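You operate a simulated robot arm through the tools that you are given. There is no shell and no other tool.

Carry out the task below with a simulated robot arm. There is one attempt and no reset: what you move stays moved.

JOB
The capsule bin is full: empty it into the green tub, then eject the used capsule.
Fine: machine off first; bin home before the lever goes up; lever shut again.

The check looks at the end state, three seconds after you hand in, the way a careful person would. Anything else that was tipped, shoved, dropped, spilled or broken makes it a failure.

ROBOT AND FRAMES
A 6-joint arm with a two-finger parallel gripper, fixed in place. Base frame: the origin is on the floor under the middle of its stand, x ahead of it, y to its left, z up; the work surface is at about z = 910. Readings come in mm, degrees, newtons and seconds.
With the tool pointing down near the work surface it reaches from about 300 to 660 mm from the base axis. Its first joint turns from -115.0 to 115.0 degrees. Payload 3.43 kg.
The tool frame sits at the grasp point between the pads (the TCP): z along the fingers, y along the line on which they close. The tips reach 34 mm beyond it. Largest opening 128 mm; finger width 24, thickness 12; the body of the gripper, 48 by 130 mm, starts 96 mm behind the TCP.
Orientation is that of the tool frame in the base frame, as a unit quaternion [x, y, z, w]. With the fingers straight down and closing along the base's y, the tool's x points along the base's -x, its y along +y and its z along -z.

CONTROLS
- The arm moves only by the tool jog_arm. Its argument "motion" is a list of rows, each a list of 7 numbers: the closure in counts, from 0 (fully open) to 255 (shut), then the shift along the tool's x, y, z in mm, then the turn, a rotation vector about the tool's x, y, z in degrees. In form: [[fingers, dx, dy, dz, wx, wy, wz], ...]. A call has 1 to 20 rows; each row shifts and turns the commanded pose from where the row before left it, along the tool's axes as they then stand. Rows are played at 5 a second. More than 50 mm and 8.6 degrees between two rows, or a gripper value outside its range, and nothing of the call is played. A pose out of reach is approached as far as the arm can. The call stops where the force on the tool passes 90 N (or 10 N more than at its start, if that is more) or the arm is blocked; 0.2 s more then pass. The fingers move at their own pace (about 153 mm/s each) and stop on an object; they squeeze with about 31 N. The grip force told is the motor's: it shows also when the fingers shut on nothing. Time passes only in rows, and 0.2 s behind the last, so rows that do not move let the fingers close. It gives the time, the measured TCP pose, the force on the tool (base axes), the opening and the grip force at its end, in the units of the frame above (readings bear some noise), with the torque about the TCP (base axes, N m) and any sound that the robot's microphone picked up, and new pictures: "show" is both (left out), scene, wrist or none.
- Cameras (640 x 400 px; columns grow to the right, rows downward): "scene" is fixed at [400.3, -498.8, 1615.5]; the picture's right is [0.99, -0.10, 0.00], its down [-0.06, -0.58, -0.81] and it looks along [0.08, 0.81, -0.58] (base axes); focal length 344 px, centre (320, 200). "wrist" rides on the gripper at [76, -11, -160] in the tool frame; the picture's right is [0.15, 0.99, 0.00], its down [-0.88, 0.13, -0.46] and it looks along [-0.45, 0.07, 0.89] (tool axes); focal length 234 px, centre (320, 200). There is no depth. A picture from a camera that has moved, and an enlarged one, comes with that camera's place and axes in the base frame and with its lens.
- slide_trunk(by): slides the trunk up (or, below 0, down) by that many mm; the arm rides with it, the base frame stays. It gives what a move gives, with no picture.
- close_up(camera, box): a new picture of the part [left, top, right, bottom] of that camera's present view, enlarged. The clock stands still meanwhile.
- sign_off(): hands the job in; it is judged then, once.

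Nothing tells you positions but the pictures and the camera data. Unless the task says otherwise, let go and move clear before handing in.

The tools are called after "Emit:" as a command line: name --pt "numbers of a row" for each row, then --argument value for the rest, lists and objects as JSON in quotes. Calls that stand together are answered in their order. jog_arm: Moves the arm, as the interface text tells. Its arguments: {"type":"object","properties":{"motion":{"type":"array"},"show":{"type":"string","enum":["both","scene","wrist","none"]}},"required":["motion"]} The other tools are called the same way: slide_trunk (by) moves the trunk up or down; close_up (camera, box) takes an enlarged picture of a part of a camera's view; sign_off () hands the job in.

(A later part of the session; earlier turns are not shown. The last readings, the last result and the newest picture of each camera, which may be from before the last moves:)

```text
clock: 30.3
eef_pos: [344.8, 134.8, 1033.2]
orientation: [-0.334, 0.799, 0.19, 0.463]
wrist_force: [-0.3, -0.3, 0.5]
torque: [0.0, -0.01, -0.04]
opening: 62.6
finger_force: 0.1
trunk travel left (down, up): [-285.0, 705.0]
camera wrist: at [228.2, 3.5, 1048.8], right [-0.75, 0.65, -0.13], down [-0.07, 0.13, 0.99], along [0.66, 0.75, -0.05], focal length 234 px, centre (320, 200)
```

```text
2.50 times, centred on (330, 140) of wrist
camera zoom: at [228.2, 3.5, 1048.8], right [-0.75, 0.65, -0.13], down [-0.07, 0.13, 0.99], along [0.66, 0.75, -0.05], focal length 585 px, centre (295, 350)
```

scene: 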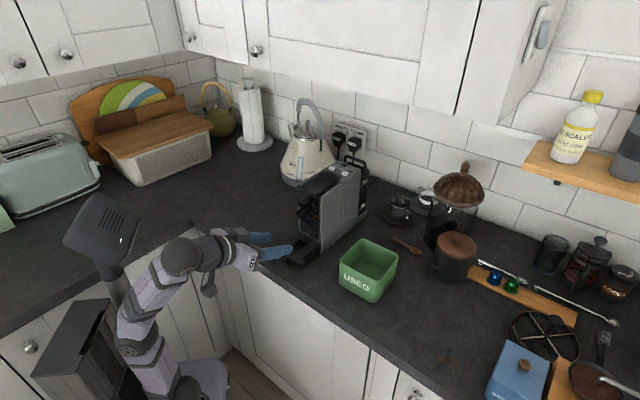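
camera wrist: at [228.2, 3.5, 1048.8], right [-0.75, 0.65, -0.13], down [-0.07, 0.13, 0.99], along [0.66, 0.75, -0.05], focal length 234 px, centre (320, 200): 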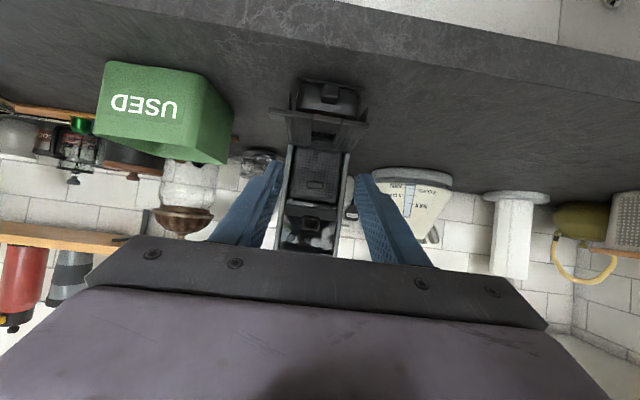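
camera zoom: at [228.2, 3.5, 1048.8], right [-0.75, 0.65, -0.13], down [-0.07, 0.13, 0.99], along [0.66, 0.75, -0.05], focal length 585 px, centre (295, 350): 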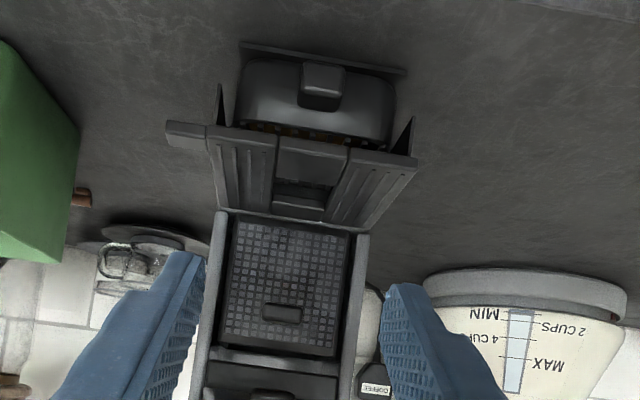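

The inner position is reachable at e≈339. I'll look closely at the grille box and at the tray drawer below it, to be sure which one is the capsule bin.

Emit:
close_up --camera "wrist" --box '[290, 70, 370, 120]'

Emit:
close_up --camera "wrist" --box '[280, 140, 360, 260]'

Emit:
close_up --camera "scene" --box '[295, 230, 330, 255]'

```text
8.00 times, centred on (330, 95) of wrist
camera zoom: at [228.2, 3.5, 1048.8], right [-0.75, 0.65, -0.13], down [-0.07, 0.13, 0.99], along [0.66, 0.75, -0.05], focal length 1873 px, centre (240, 1040)
```

zoom: 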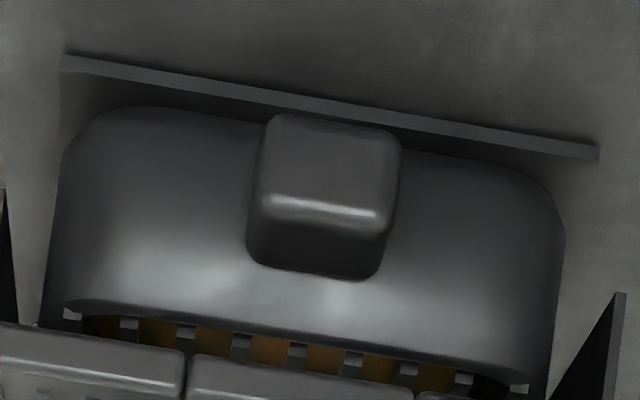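

```text
3.33 times, centred on (320, 200) of wrist
camera zoom: at [228.2, 3.5, 1048.8], right [-0.75, 0.65, -0.13], down [-0.07, 0.13, 0.99], along [0.66, 0.75, -0.05], focal length 781 px, centre (320, 200)
```

zoom: 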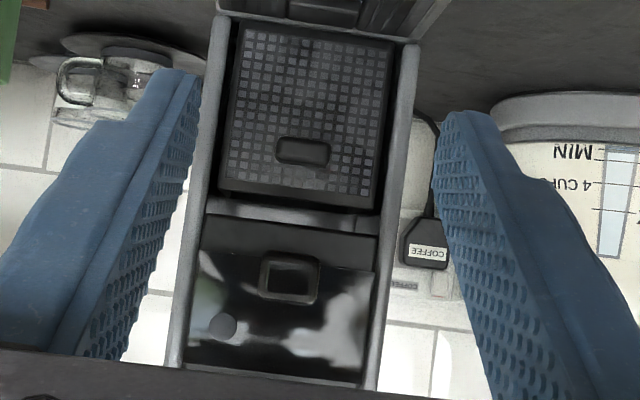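

```text
16.00 times, centred on (312, 242) of scene
camera zoom: at [400.3, -498.8, 1615.5], right [0.99, -0.1, 0.0], down [-0.06, -0.58, -0.81], along [0.08, 0.81, -0.58], focal length 5502 px, centre (440, -480)
```

zoom: 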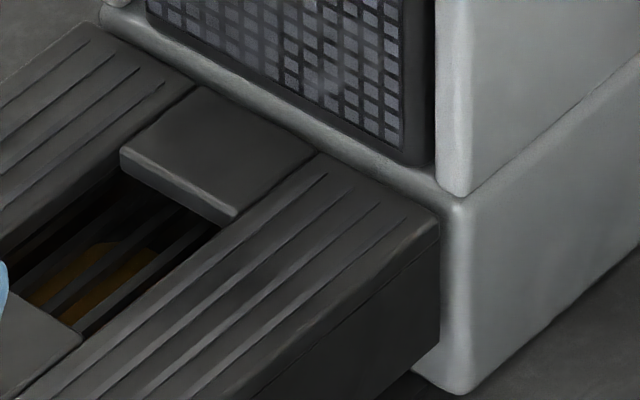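

The grille-fronted box with the knob is the capsule bin: an orange capsule shows over its top, and the drawer below holds amber liquid, so I'll leave that alone. The knob is centred about L=-147, z≈1017. I'll advance toward it with the fingers 62 mm apart, straddling both the knob and the spout.

Emit:
jog_arm --pt "130 -16.3 0.4 29.5 0 0 0" --pt "130 -16.3 0.4 29.5 0 0 0" --pt "130 -14.3 0.4 26 0 0 0" --pt "130 0 0 0 0 0 0"

Emit:
close_up --camera "wrist" --box '[240, 100, 400, 230]'

Emit:
close_up --camera "scene" --box '[270, 180, 350, 250]'

```text
clock: 31.3
eef_pos: [415.5, 202.8, 1030.2]
orientation: [-0.333, 0.799, 0.189, 0.463]
wrist_force: [0.7, 0.0, -0.3]
torque: [-0.01, 0.0, -0.03]
opening: 62.5
finger_force: 0.1
trunk travel left (down, up): [-285.0, 705.0]
camera wrist: at [296.9, 70.7, 1046.4], right [-0.75, 0.65, -0.13], down [-0.07, 0.13, 0.99], along [0.66, 0.75, -0.05], focal length 234 px, centre (320, 200)
```

scene: 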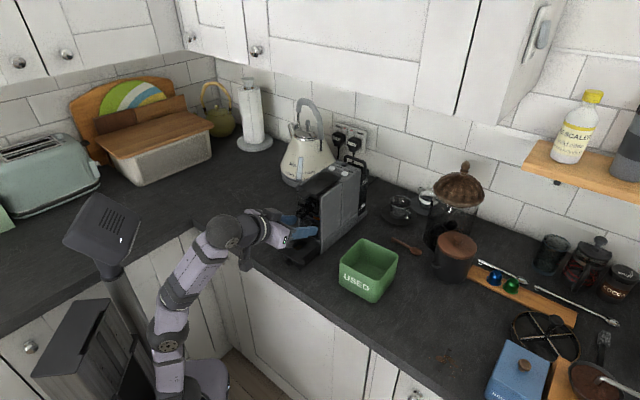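
wrist: 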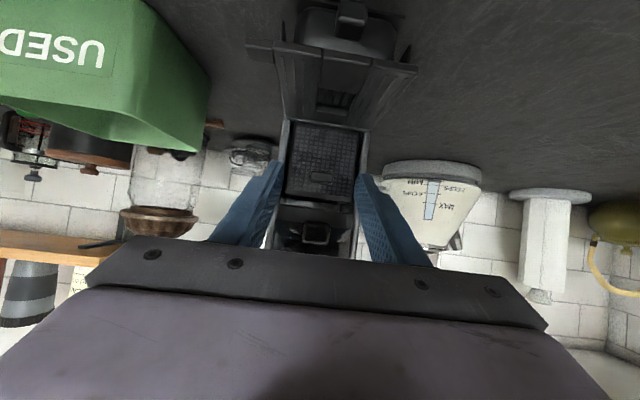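

```text
3.08 times, centred on (320, 165) of wrist
camera zoom: at [296.9, 70.7, 1046.4], right [-0.75, 0.65, -0.13], down [-0.07, 0.13, 0.99], along [0.66, 0.75, -0.05], focal length 720 px, centre (320, 308)
```

zoom: 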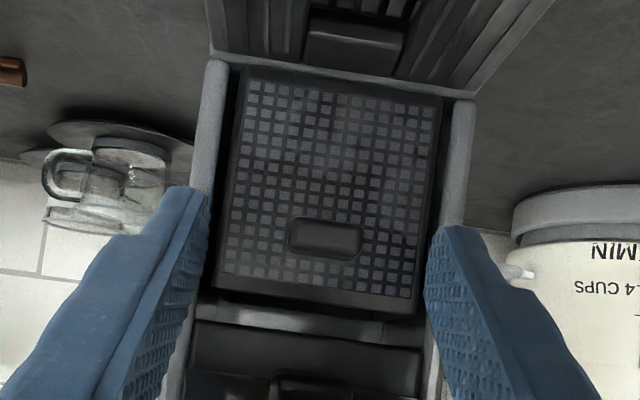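

```text
5.71 times, centred on (310, 215) of scene
camera zoom: at [400.3, -498.8, 1615.5], right [0.99, -0.1, 0.0], down [-0.06, -0.58, -0.81], along [0.08, 0.81, -0.58], focal length 1965 px, centre (377, 114)
```

zoom: 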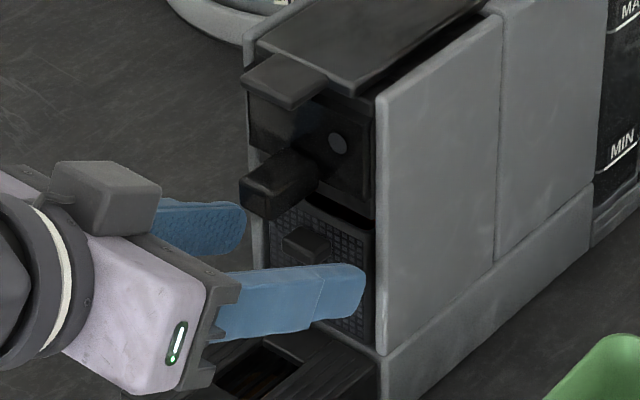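

The knob sits about 2 mm to the left of the finger centre-line, and the height matches. I'll correct that and advance the last 13 mm so the fingertips flank the knob.

Emit:
jog_arm --pt "130 -2.6 1.0 6 0 0 0" --pt "130 -2.6 1.0 6 0 0 0" --pt "130 0 0 0 0 0 0" --show "wrist"

Emit:
close_up --camera "wrist" --box '[240, 100, 400, 230]'

Emit:
close_up --camera "scene" --box '[280, 190, 340, 235]'

```text
clock: 32.1
eef_pos: [421.3, 211.9, 1030.9]
orientation: [-0.333, 0.8, 0.189, 0.462]
wrist_force: [-9.8, -11.3, -4.3]
torque: [-0.28, 0.09, -0.27]
opening: 62.6
finger_force: 0.1
trunk travel left (down, up): [-285.0, 705.0]
camera wrist: at [303.9, 80.5, 1045.4], right [-0.75, 0.65, -0.13], down [-0.07, 0.13, 0.99], along [0.66, 0.75, -0.05], focal length 234 px, centre (320, 200)
```

wrist: 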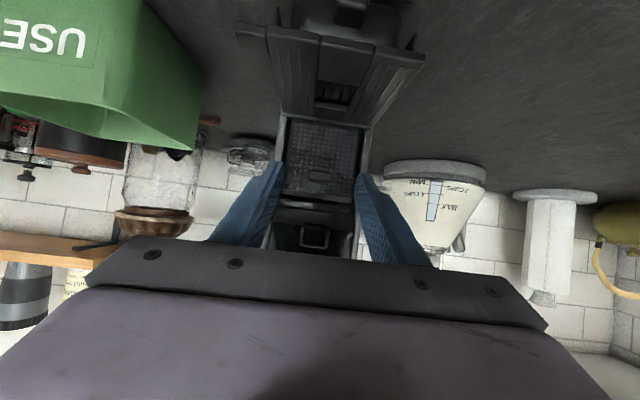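

```text
3.08 times, centred on (320, 165) of wrist
camera zoom: at [303.9, 80.5, 1045.4], right [-0.75, 0.65, -0.13], down [-0.07, 0.13, 0.99], along [0.66, 0.75, -0.05], focal length 720 px, centre (320, 308)
```

zoom: 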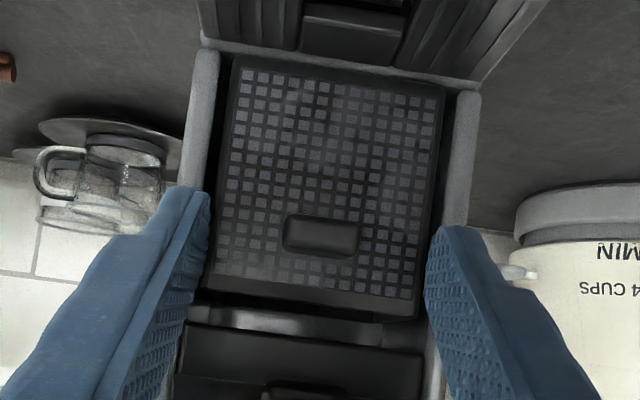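

```text
8.89 times, centred on (310, 212) of scene
camera zoom: at [400.3, -498.8, 1615.5], right [0.99, -0.1, 0.0], down [-0.06, -0.58, -0.81], along [0.08, 0.81, -0.58], focal length 3056 px, centre (409, 89)
```

zoom: 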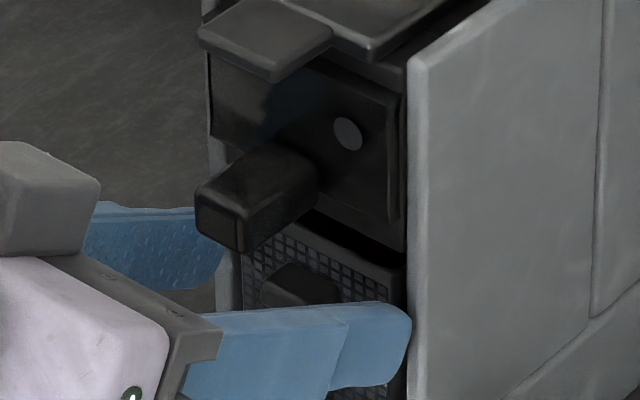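

The open fingertips are just touching the front edges of the machine's side walls, at about 15 N. I'll back off 6 mm, narrow the fingers to about 34 mm so they fit inside the slot around the knob, and go in again.

Emit:
jog_arm --pt "130 4 0.8 -7 0 0 0" --pt "187 0 0 0 0 0 0" --pt "187 0 0 0 0 0 0" --pt "187 -2.5 0 4.5 0 0 0" --pt "187 -2.5 0 4.5 0 0 0" --pt "187 0 0 0 0 0 0" --show "wrist"

Emit:
close_up --camera "wrist" --box '[240, 100, 400, 230]'

Emit:
close_up --camera "scene" --box '[280, 190, 340, 235]'

```text
clock: 33.5
eef_pos: [423.9, 217.0, 1030.7]
orientation: [-0.334, 0.799, 0.19, 0.463]
wrist_force: [-0.2, 0.0, 0.2]
torque: [0.02, -0.02, 0.0]
opening: 34.1
finger_force: 0.0
trunk travel left (down, up): [-285.0, 705.0]
camera wrist: at [306.0, 85.6, 1045.5], right [-0.75, 0.65, -0.13], down [-0.07, 0.13, 0.99], along [0.66, 0.75, -0.05], focal length 234 px, centre (320, 200)
```

wrist: 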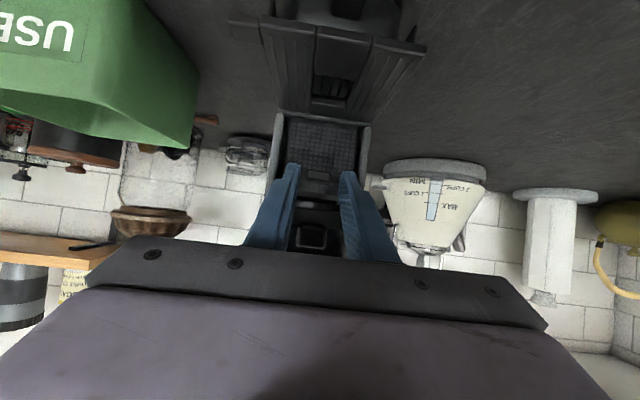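

```text
3.08 times, centred on (320, 165) of wrist
camera zoom: at [306.0, 85.6, 1045.5], right [-0.75, 0.65, -0.13], down [-0.07, 0.13, 0.99], along [0.66, 0.75, -0.05], focal length 720 px, centre (320, 308)
```

zoom: 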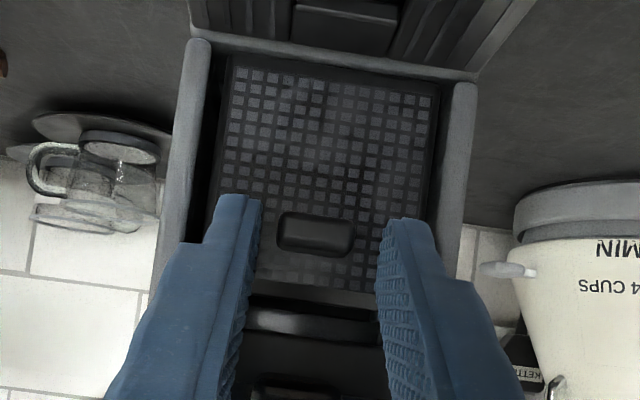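

```text
8.89 times, centred on (310, 212) of scene
camera zoom: at [400.3, -498.8, 1615.5], right [0.99, -0.1, 0.0], down [-0.06, -0.58, -0.81], along [0.08, 0.81, -0.58], focal length 3056 px, centre (409, 89)
```

zoom: 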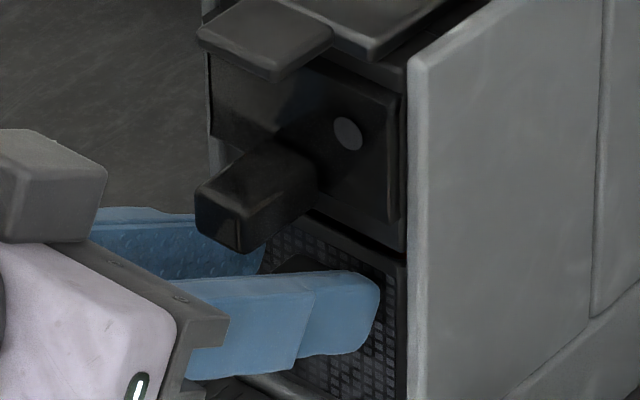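

The fingers flank the knob with no contact. Now I'll close on it.

Emit:
jog_arm --pt "255 0 0 0 0 0 0" --pt "255 0 0 0 0 0 0" --pt "255 0 0 0 0 0 0" --show "wrist"

Emit:
close_up --camera "wrist" --box '[260, 110, 380, 210]'

```text
clock: 34.3
eef_pos: [423.2, 216.9, 1030.0]
orientation: [-0.333, 0.799, 0.189, 0.463]
wrist_force: [0.8, -0.2, 0.2]
torque: [0.07, -0.05, -0.03]
opening: 21.0
finger_force: 30.7
trunk travel left (down, up): [-285.0, 705.0]
camera wrist: at [305.9, 85.4, 1045.6], right [-0.75, 0.65, -0.13], down [-0.07, 0.13, 0.99], along [0.66, 0.75, -0.05], focal length 234 px, centre (320, 200)
```

wrist: 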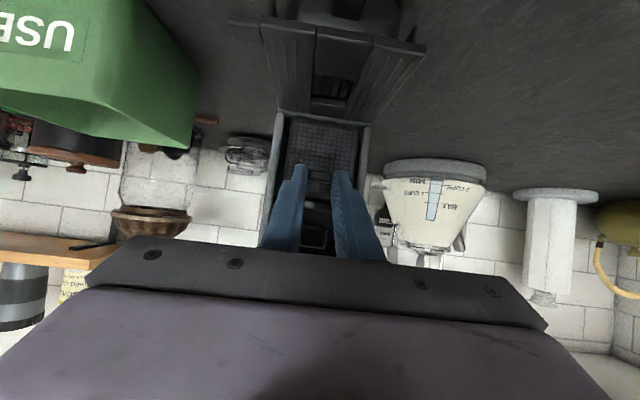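

```text
4.00 times, centred on (320, 160) of wrist
camera zoom: at [305.9, 85.4, 1045.6], right [-0.75, 0.65, -0.13], down [-0.07, 0.13, 0.99], along [0.66, 0.75, -0.05], focal length 937 px, centre (320, 360)
```

zoom: 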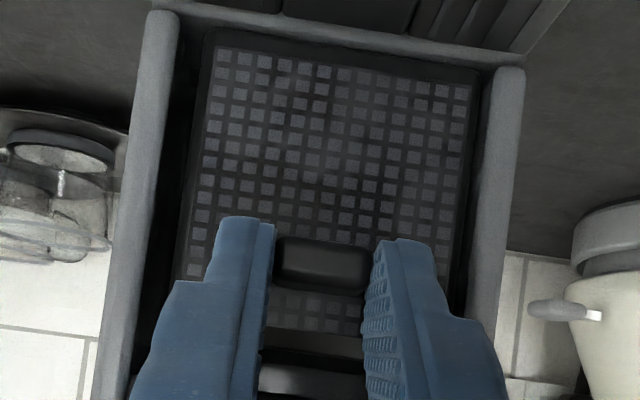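

The knob is held at 21 mm opening with 31 N of grip. I'll pull straight out slowly, watching force and pictures.

Emit:
jog_arm --pt "255 2.5 0 -4.33 0 0 0" --pt "255 2.5 0 -4.33 0 0 0" --pt "255 5 0 -8.66 0 0 0" --pt "255 5 0 -8.66 0 0 0" --pt "255 0 0 0 0 0 0"

Emit:
close_up --camera "scene" --box '[270, 180, 350, 250]'

Emit:
close_up --camera "wrist" --box '[260, 90, 380, 240]'

```text
clock: 35.5
eef_pos: [402.4, 197.5, 1030.1]
orientation: [-0.333, 0.799, 0.189, 0.463]
wrist_force: [1.3, 0.3, -0.1]
torque: [-0.08, 0.07, -0.06]
opening: 20.8
finger_force: 31.3
trunk travel left (down, up): [-285.0, 705.0]
camera wrist: at [284.7, 65.8, 1045.9], right [-0.75, 0.65, -0.13], down [-0.07, 0.13, 0.99], along [0.66, 0.75, -0.05], focal length 234 px, centre (320, 200)
```

scene: 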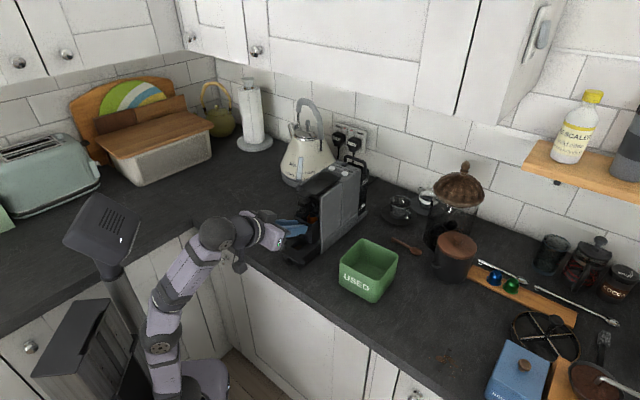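
wrist: 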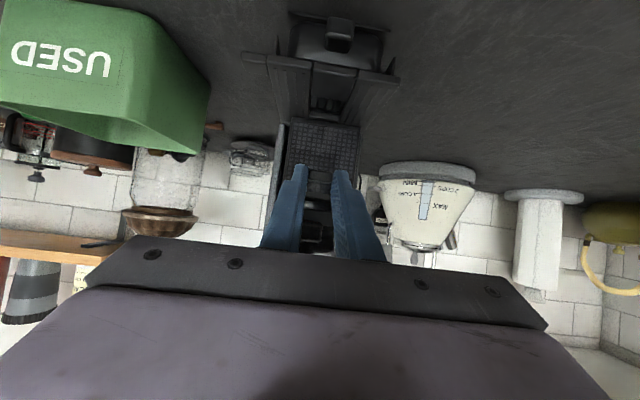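

```text
5.71 times, centred on (310, 215) of scene
camera zoom: at [400.3, -498.8, 1615.5], right [0.99, -0.1, 0.0], down [-0.06, -0.58, -0.81], along [0.08, 0.81, -0.58], focal length 1965 px, centre (377, 114)
```

zoom: 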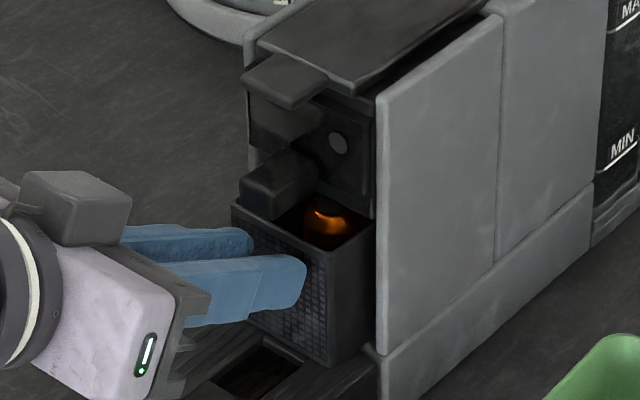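

```text
2.67 times, centred on (320, 165) of wrist
camera zoom: at [284.7, 65.8, 1045.9], right [-0.75, 0.65, -0.13], down [-0.07, 0.13, 0.99], along [0.66, 0.75, -0.05], focal length 624 px, centre (320, 293)
```

zoom: 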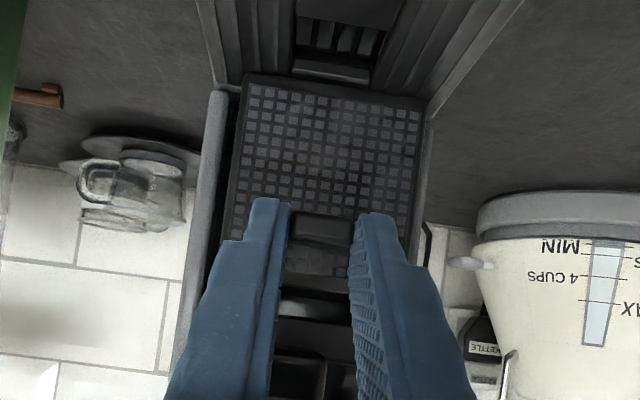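

The bin is sliding out freely, with a capsule visible inside. I'll continue pulling.

Emit:
jog_arm --pt "255 5 0 -8.66 0 0 0" --pt "255 5 0 -8.66 0 0 0" --pt "255 5 0 -8.66 0 0 0" --pt "255 0 0 0 0 0 0"

Emit:
close_up --camera "scene" --box '[260, 180, 340, 250]'

```text
clock: 36.5
eef_pos: [379.9, 176.4, 1031.1]
orientation: [-0.334, 0.798, 0.19, 0.465]
wrist_force: [1.4, -1.3, 2.8]
torque: [0.31, -0.22, -0.17]
opening: 21.1
finger_force: 31.3
trunk travel left (down, up): [-285.0, 705.0]
camera wrist: at [262.9, 44.3, 1045.2], right [-0.75, 0.65, -0.13], down [-0.07, 0.13, 0.99], along [0.66, 0.75, -0.05], focal length 234 px, centre (320, 200)
```

scene: 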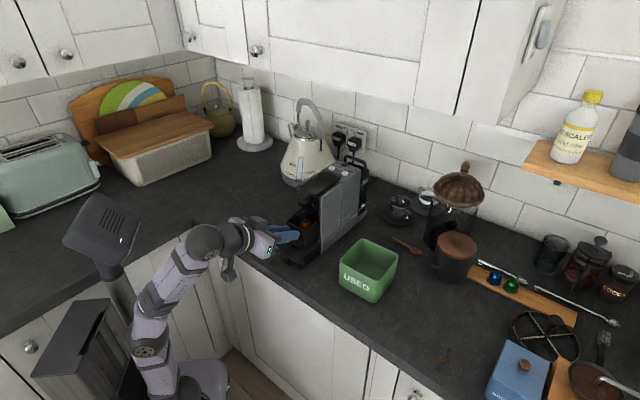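
wrist: 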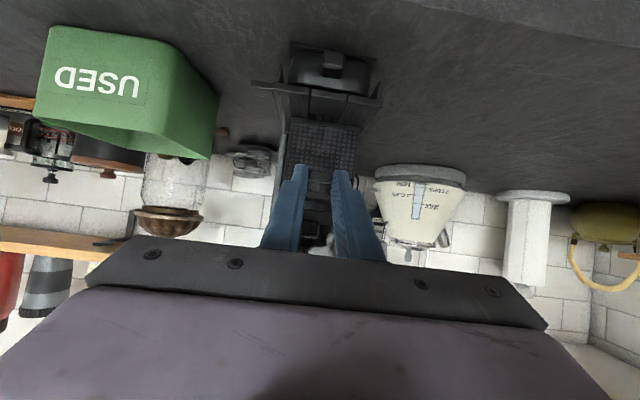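

```text
5.71 times, centred on (300, 215) of scene
camera zoom: at [400.3, -498.8, 1615.5], right [0.99, -0.1, 0.0], down [-0.06, -0.58, -0.81], along [0.08, 0.81, -0.58], focal length 1965 px, centre (434, 114)
```

zoom: 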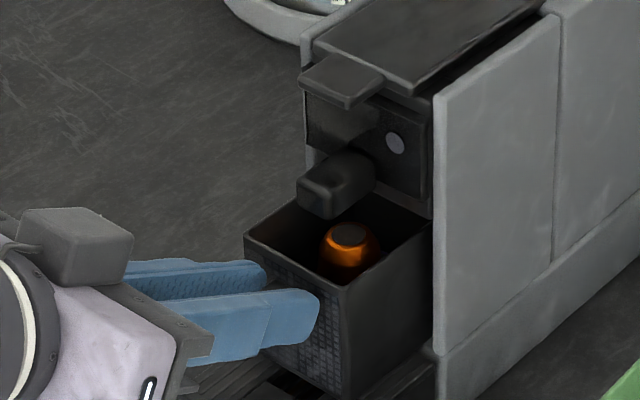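

Emit:
jog_arm --pt "255 5 0 -8.66 0 0 0" --pt "255 5 0 -8.66 0 0 0" --pt "255 0 0 0 0 0 0"

Emit:
close_up --camera "scene" --box '[260, 180, 340, 250]'

```text
clock: 37.3
eef_pos: [364.6, 162.4, 1030.0]
orientation: [-0.333, 0.8, 0.189, 0.462]
wrist_force: [-0.4, 0.1, 0.0]
torque: [0.04, 0.0, 0.02]
opening: 21.0
finger_force: 31.1
trunk travel left (down, up): [-285.0, 705.0]
camera wrist: at [248.4, 29.8, 1045.8], right [-0.75, 0.65, -0.13], down [-0.06, 0.13, 0.99], along [0.66, 0.75, -0.05], focal length 234 px, centre (320, 200)
```

scene: 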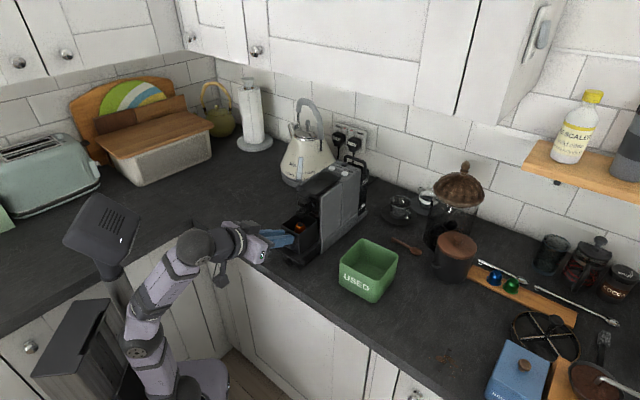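
wrist: 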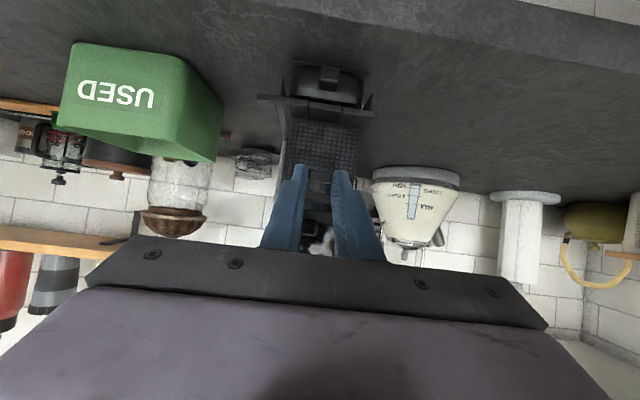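

```text
5.71 times, centred on (300, 215) of scene
camera zoom: at [400.3, -498.8, 1615.5], right [0.99, -0.1, 0.0], down [-0.06, -0.58, -0.81], along [0.08, 0.81, -0.58], focal length 1965 px, centre (434, 114)
```

zoom: 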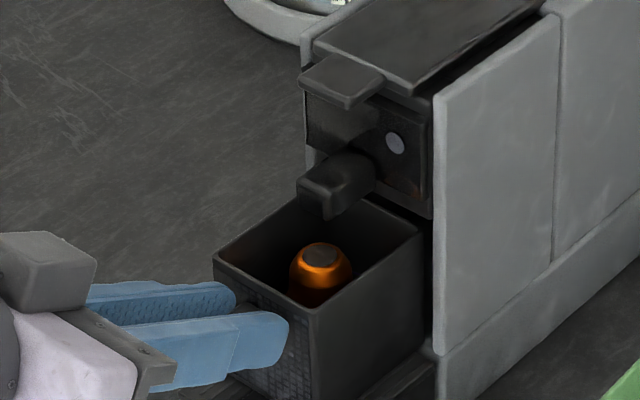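

The bin is now almost fully out and resting level on the tray rails (force reads about 0). I'll check how it's supported and how deep it is before deciding how to carry it.

Emit:
close_up --camera "scene" --box '[275, 205, 325, 245]'

Emit:
close_up --camera "scene" --box '[270, 225, 340, 280]'

Emit:
close_up --camera "wrist" --box '[250, 60, 390, 180]'

```text
10.00 times, centred on (300, 225) of scene
camera zoom: at [400.3, -498.8, 1615.5], right [0.99, -0.1, 0.0], down [-0.06, -0.58, -0.81], along [0.08, 0.81, -0.58], focal length 3438 px, centre (520, -50)
```

zoom: 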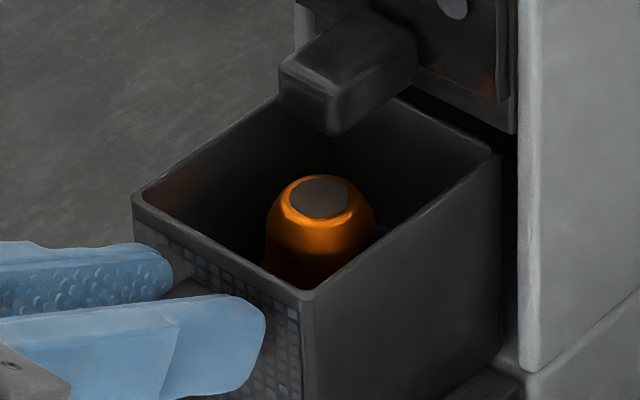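

```text
7.27 times, centred on (305, 252) of scene
camera zoom: at [400.3, -498.8, 1615.5], right [0.99, -0.1, 0.0], down [-0.06, -0.58, -0.81], along [0.08, 0.81, -0.58], focal length 2501 px, centre (429, -182)
```

zoom: 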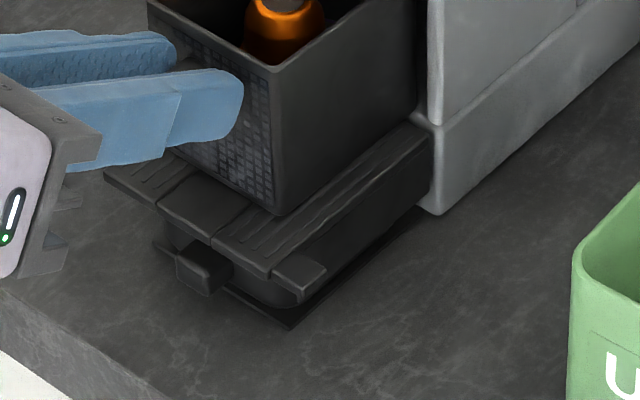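

```text
3.33 times, centred on (320, 120) of wrist
camera zoom: at [248.4, 29.8, 1045.8], right [-0.75, 0.65, -0.13], down [-0.06, 0.13, 0.99], along [0.66, 0.75, -0.05], focal length 781 px, centre (320, 467)
```

zoom: 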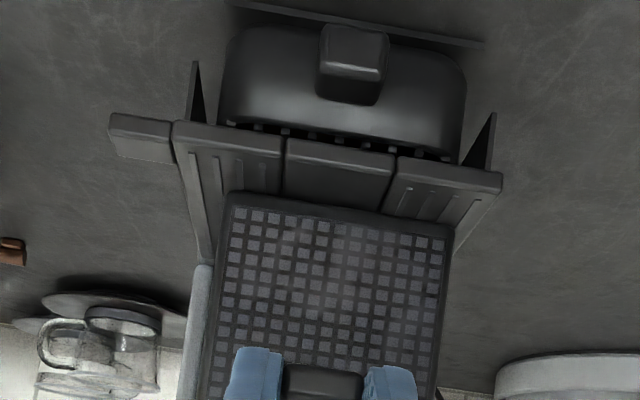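

The bin is about 63 mm wide, 76 mm deep and 80 mm tall, and it rests on the tray. Holding it by the small knob while inverting would be weak. I'll let go here and regrip its two side walls nearer its centre of mass, so I'm opening wide now.

Emit:
jog_arm --pt "187 0 0 0 0 0 0" --pt "100 0 0 0 0 0 0" --pt "0 0 0 0 0 0 0" --pt "0 0 0 0 0 0 0" --pt "0 0 0 0 0 0 0"

Emit:
close_up --camera "scene" --box '[260, 190, 340, 260]'

Emit:
close_up --camera "wrist" --box '[240, 60, 400, 220]'

```text
clock: 38.5
eef_pos: [365.7, 160.5, 1030.7]
orientation: [-0.334, 0.799, 0.19, 0.464]
wrist_force: [0.5, -0.1, 0.1]
torque: [0.01, -0.01, 0.03]
opening: 127.6
finger_force: 0.0
trunk travel left (down, up): [-285.0, 705.0]
camera wrist: at [248.6, 29.9, 1046.0], right [-0.75, 0.65, -0.13], down [-0.07, 0.13, 0.99], along [0.66, 0.75, -0.05], focal length 234 px, centre (320, 200)
```

scene: 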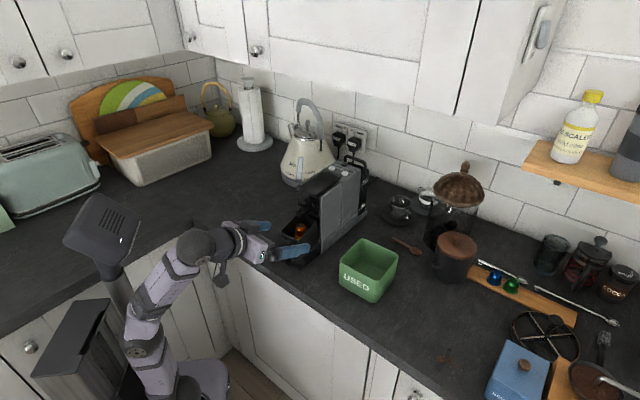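
wrist: 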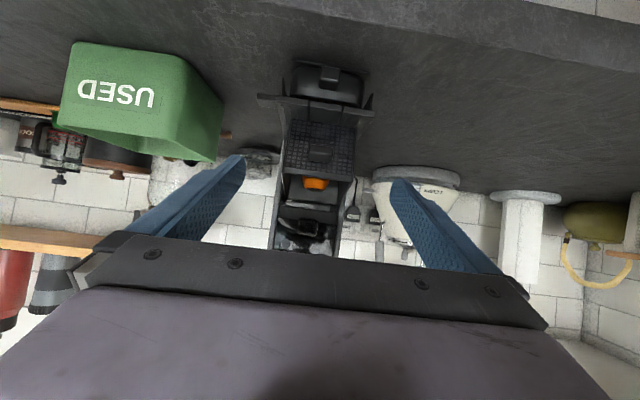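

```text
5.71 times, centred on (300, 225) of scene
camera zoom: at [400.3, -498.8, 1615.5], right [0.99, -0.1, 0.0], down [-0.06, -0.58, -0.81], along [0.08, 0.81, -0.58], focal length 1965 px, centre (434, 57)
```

zoom: 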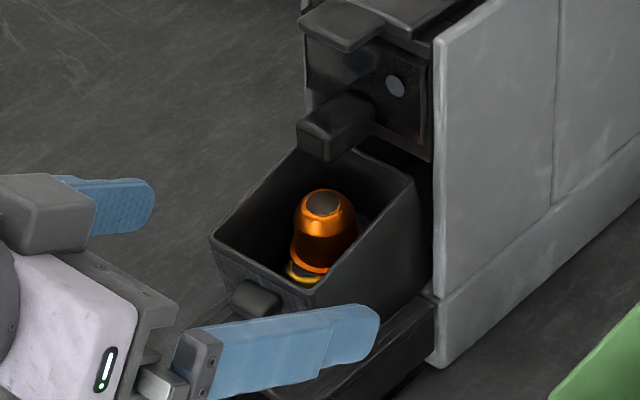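

```text
2.50 times, centred on (320, 140) of wrist
camera zoom: at [248.6, 29.9, 1046.0], right [-0.75, 0.65, -0.13], down [-0.07, 0.13, 0.99], along [0.66, 0.75, -0.05], focal length 585 px, centre (320, 350)
```

zoom: 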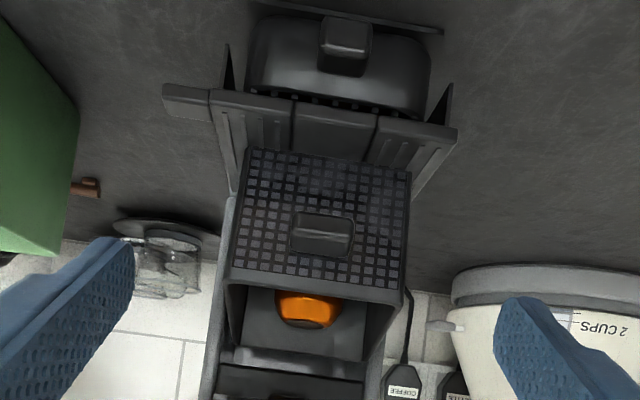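

On release the bin tipped forward and came to rest against the tray, still upright. I'll look carefully at its resting pose before regripping.

Emit:
close_up --camera "scene" --box '[280, 205, 335, 250]'

Emit:
close_up --camera "wrist" --box '[265, 90, 375, 210]'

```text
8.89 times, centred on (308, 228) of scene
camera zoom: at [400.3, -498.8, 1615.5], right [0.99, -0.1, 0.0], down [-0.06, -0.58, -0.81], along [0.08, 0.81, -0.58], focal length 3056 px, centre (431, -44)
```

zoom: 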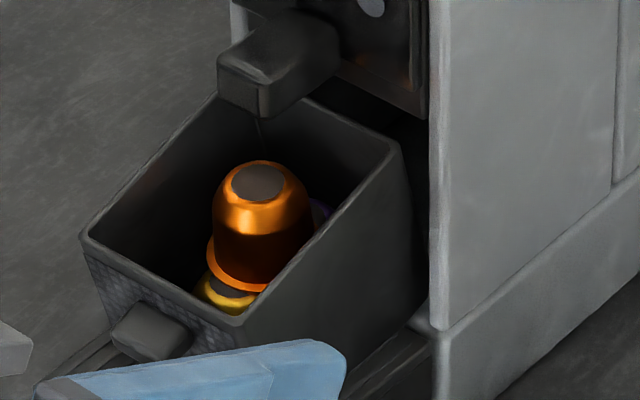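

```text
3.33 times, centred on (320, 150) of wrist
camera zoom: at [248.6, 29.9, 1046.0], right [-0.75, 0.65, -0.13], down [-0.07, 0.13, 0.99], along [0.66, 0.75, -0.05], focal length 781 px, centre (320, 367)
```

zoom: 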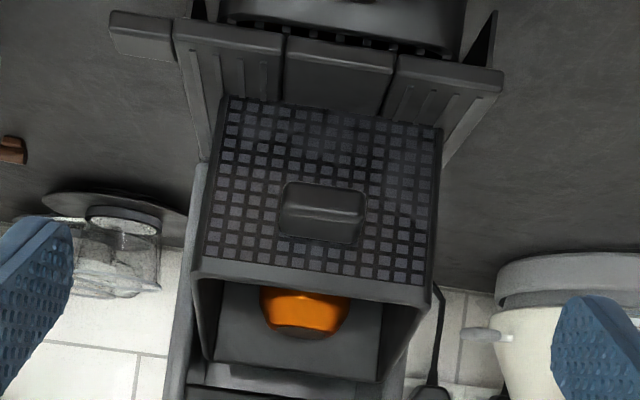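

I need a clearer view of how the bin sits. I'll back the gripper off 25 mm, which is well clear, and look at it from both cameras.

Emit:
jog_arm --pt "0 6.2 0 -10.8 0 0 0" --pt "120 6.2 0 -10.8 0 0 0" --pt "120 0 0 0 0 0 0" --show "wrist"

Emit:
close_up --camera "scene" --box '[270, 205, 340, 265]'

Emit:
close_up --camera "wrist" --box '[265, 90, 375, 210]'

```text
clock: 39.3
eef_pos: [349.6, 144.4, 1029.8]
orientation: [-0.334, 0.799, 0.19, 0.463]
wrist_force: [1.1, 0.5, 0.3]
torque: [-0.02, 0.02, 0.0]
opening: 67.5
finger_force: 0.0
trunk travel left (down, up): [-285.0, 705.0]
camera wrist: at [232.1, 12.4, 1044.7], right [-0.75, 0.65, -0.13], down [-0.07, 0.13, 0.99], along [0.66, 0.75, -0.05], focal length 234 px, centre (320, 200)
```

wrist: 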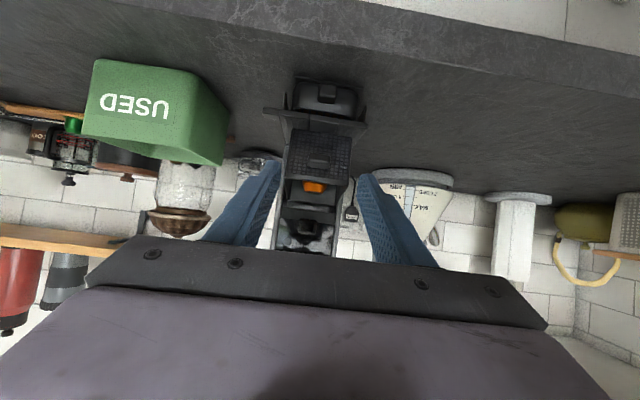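

```text
6.67 times, centred on (305, 235) of scene
camera zoom: at [400.3, -498.8, 1615.5], right [0.99, -0.1, 0.0], down [-0.06, -0.58, -0.81], along [0.08, 0.81, -0.58], focal length 2292 px, centre (420, -33)
```

zoom: 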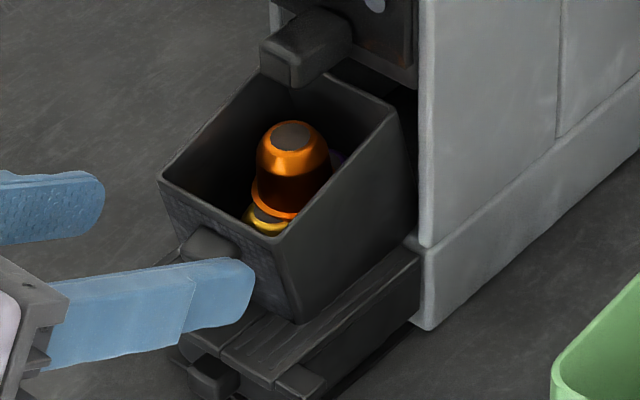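

```text
3.33 times, centred on (320, 150) of wrist
camera zoom: at [232.1, 12.4, 1044.7], right [-0.75, 0.65, -0.13], down [-0.07, 0.13, 0.99], along [0.66, 0.75, -0.05], focal length 781 px, centre (320, 367)
```

zoom: 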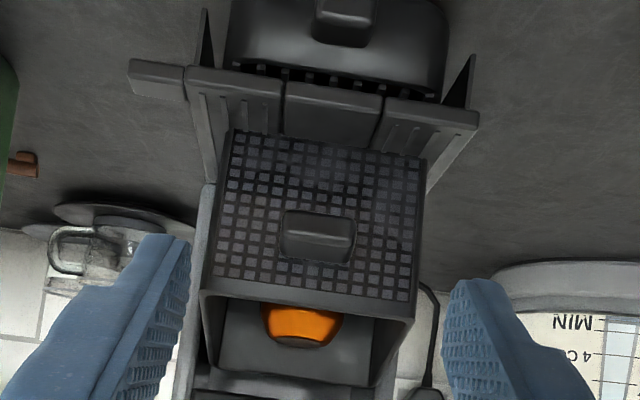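

The bin is stable: its rear is on the base lip and its front is on the tray, tilted about 14°. Before gripping it again I'll test in free air, right here, whether the wrist can roll about 170°, since I need that to empty the bin.

Emit:
jog_arm --pt "200 5 0 -8.66 0 0 0" --pt "200 0 0 0 0 0 8.5" --pt "200 0 0 0 0 0 8.5" --pt "200 0 0 0 0 0 8.5" --pt "200 0 0 0 0 0 8.5" --pt "200 0 0 0 0 0 8.5" --pt "200 0 0 0 0 0 8.5" --pt "200 0 0 0 0 0 8.5" --pt "200 0 0 0 0 0 8.5" --pt "200 0 0 0 0 0 8.5" --pt "200 0 0 0 0 0 8.5" --show "none"

```text
clock: 41.7
eef_pos: [339.0, 135.4, 1030.6]
orientation: [0.296, 0.813, 0.453, 0.213]
wrist_force: [0.2, 0.6, -0.5]
torque: [0.01, -0.03, -0.03]
opening: 27.5
finger_force: 0.0
trunk travel left (down, up): [-285.0, 705.0]
```

Emit:
jog_arm --pt "200 0 0 0 0 0 8.5" --pt "200 0 0 0 0 0 8.5" --pt "200 0 0 0 0 0 8.5" --pt "200 0 0 0 0 0 8.5" --pt "200 0 0 0 0 0 8.5" --pt "200 0 0 0 0 0 8.5" --pt "200 0 0 0 0 0 8.5" --pt "200 0 0 0 0 0 8.5" --pt "200 0 0 0 0 0 8.5" --pt "200 0 0 0 0 0 8.5" --pt "200 0 0 0 0 0 8.5" --show "both"

```text
clock: 44.1
eef_pos: [341.8, 138.7, 1031.1]
orientation: [0.794, 0.343, 0.466, -0.185]
wrist_force: [0.1, 0.7, -0.7]
torque: [0.03, -0.05, -0.02]
opening: 27.6
finger_force: 0.1
trunk travel left (down, up): [-285.0, 705.0]
camera wrist: at [259.0, 76.6, 1176.9], right [0.76, -0.64, 0.15], down [-0.48, -0.7, -0.53], along [0.44, 0.33, -0.83], focal length 234 px, centre (320, 200)
```

scene: 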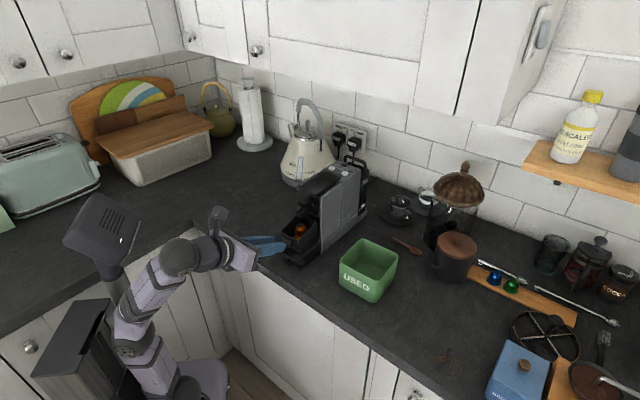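
wrist: 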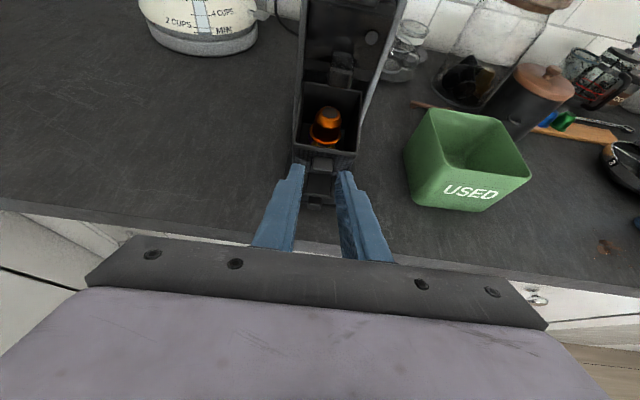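

The roll works all the way to about 178°. With the camera now on top I also get a much better view, so I'll keep this orientation for gripping and roll back the other way to pour.

Emit:
jog_arm --pt "200 0 0 0 0 0 1.7" --pt "0 0 0 0 0 0 0" --pt "0 0 0 0 0 0 0" --show "wrist"

Emit:
close_up --camera "wrist" --box '[260, 50, 400, 220]'

Emit:
close_up --camera "wrist" --box '[280, 80, 370, 170]'

```text
clock: 44.9
eef_pos: [340.2, 137.9, 1029.9]
orientation: [0.799, 0.332, 0.463, -0.191]
wrist_force: [0.4, -0.6, 0.2]
torque: [-0.02, 0.03, -0.01]
opening: 127.9
finger_force: 0.1
trunk travel left (down, up): [-285.0, 705.0]
camera wrist: at [260.5, 75.1, 1177.5], right [0.75, -0.65, 0.13], down [-0.5, -0.68, -0.54], along [0.44, 0.34, -0.83], focal length 234 px, centre (320, 200)
```

wrist: 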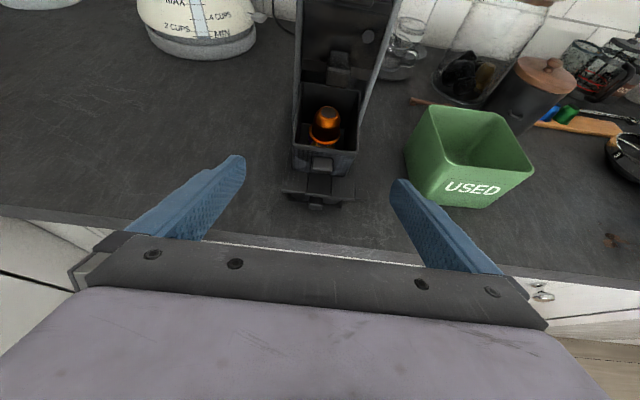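

```text
2.35 times, centred on (330, 135) of wrist
camera zoom: at [260.5, 75.1, 1177.5], right [0.75, -0.65, 0.13], down [-0.5, -0.68, -0.54], along [0.44, 0.34, -0.83], focal length 551 px, centre (296, 353)
```

zoom: 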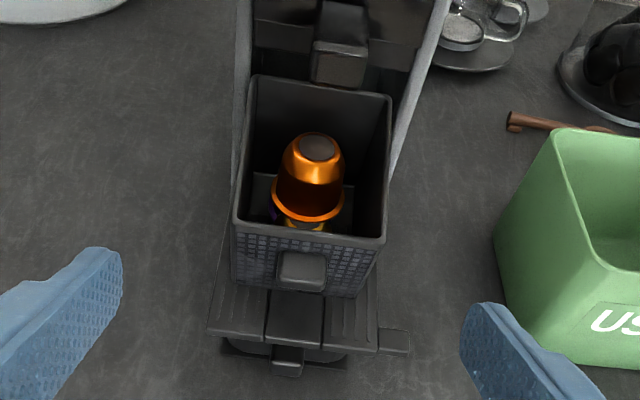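

```text
4.44 times, centred on (325, 125) of wrist
camera zoom: at [260.5, 75.1, 1177.5], right [0.75, -0.65, 0.13], down [-0.5, -0.68, -0.54], along [0.44, 0.34, -0.83], focal length 1041 px, centre (298, 533)
```

zoom: 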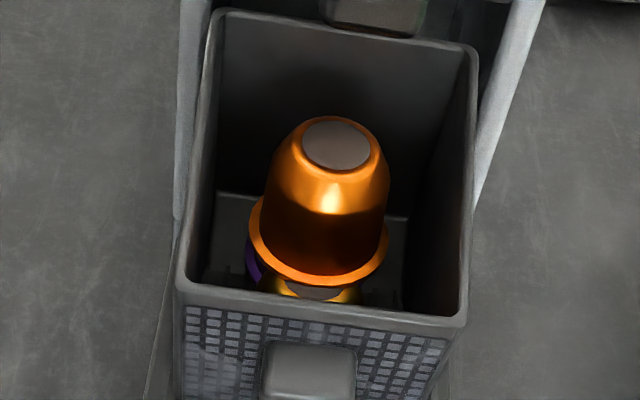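

I can see several capsules (orange, purple, gold) in the bin. Rim corners put the bin centre at L≈-145.6, with the rim front at e≈405 and rear at e≈481. I'll move up close with the fingers wide open, then lower the trunk so a flatter approach onto the side walls is reachable.

Emit:
jog_arm --pt "0 20.1 1.3 9.8 0 0 0" --pt "0 20.1 1.3 9.8 0 0 0" --pt "0 0 0 0 0 0 0" --show "none"

Emit:
slide_trunk --by -74

```text
clock: 45.7
eef_pos: [371.3, 161.8, 1055.8]
orientation: [0.799, 0.333, 0.463, -0.191]
wrist_force: [-0.1, 0.3, 0.0]
torque: [0.0, 0.0, 0.0]
opening: 128.2
finger_force: 0.1
trunk travel left (down, up): [-285.0, 705.0]
```

```text
clock: 46.8
eef_pos: [369.9, 162.0, 980.2]
orientation: [0.8, 0.332, 0.463, -0.19]
wrist_force: [-0.1, -0.6, -0.2]
torque: [0.01, -0.01, 0.0]
opening: 128.1
finger_force: 0.0
trunk travel left (down, up): [-211.0, 779.0]
```

Emit:
jog_arm --pt "0 10.4 -1.5 -6 0 0 0" --pt "0 5 0 8.7 0 3.75 0" --pt "0 4.5 0 8.9 0 3.75 0" --pt "0 4 0 9.2 0 3.75 0" --pt "0 3.3 0 9.5 0 3.75 0" --pt "0 0 0 0 0 0 0"

Emit:
close_up --camera "wrist" --box '[240, 50, 400, 240]'

Emit:
close_up --camera "scene" --box '[250, 190, 350, 270]'

```text
clock: 48.2
eef_pos: [397.6, 192.8, 993.2]
orientation: [0.731, 0.304, 0.565, -0.233]
wrist_force: [0.1, 0.1, -0.4]
torque: [-0.03, -0.04, 0.04]
opening: 127.8
finger_force: 0.1
trunk travel left (down, up): [-211.0, 779.0]
camera wrist: at [293.0, 106.3, 1107.8], right [0.73, -0.67, 0.14], down [-0.38, -0.56, -0.73], along [0.58, 0.48, -0.66], focal length 234 px, centre (320, 200)
```

scene: 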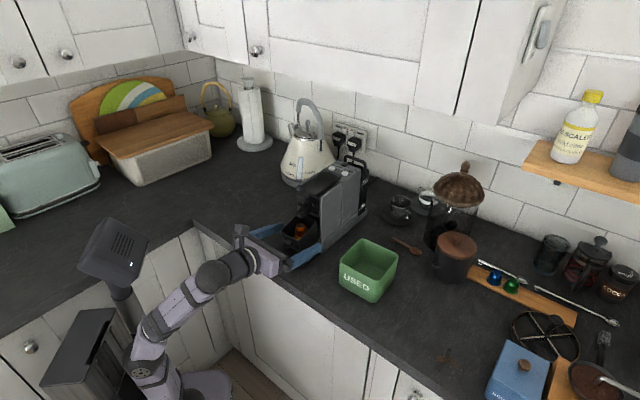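
wrist: 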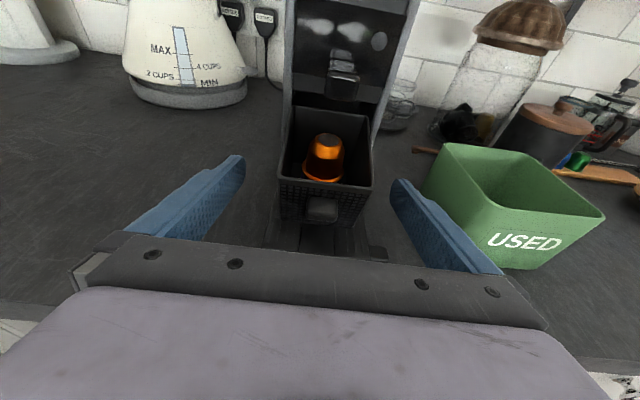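

```text
2.11 times, centred on (320, 145) of wrist
camera zoom: at [293.0, 106.3, 1107.8], right [0.73, -0.67, 0.14], down [-0.38, -0.56, -0.73], along [0.58, 0.48, -0.66], focal length 493 px, centre (320, 316)
```

zoom: 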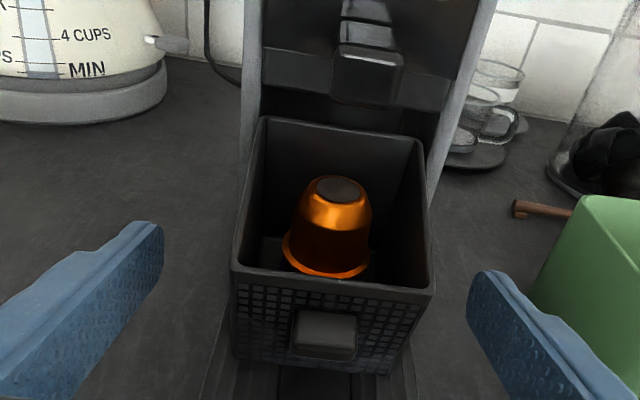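

```text
5.00 times, centred on (300, 230) of scene
camera zoom: at [400.3, -498.8, 1615.5], right [0.99, -0.1, 0.0], down [-0.06, -0.58, -0.81], along [0.08, 0.81, -0.58], focal length 1719 px, centre (420, 50)
```

zoom: 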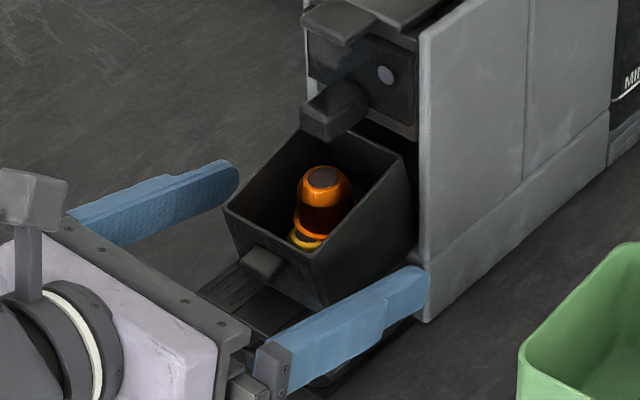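

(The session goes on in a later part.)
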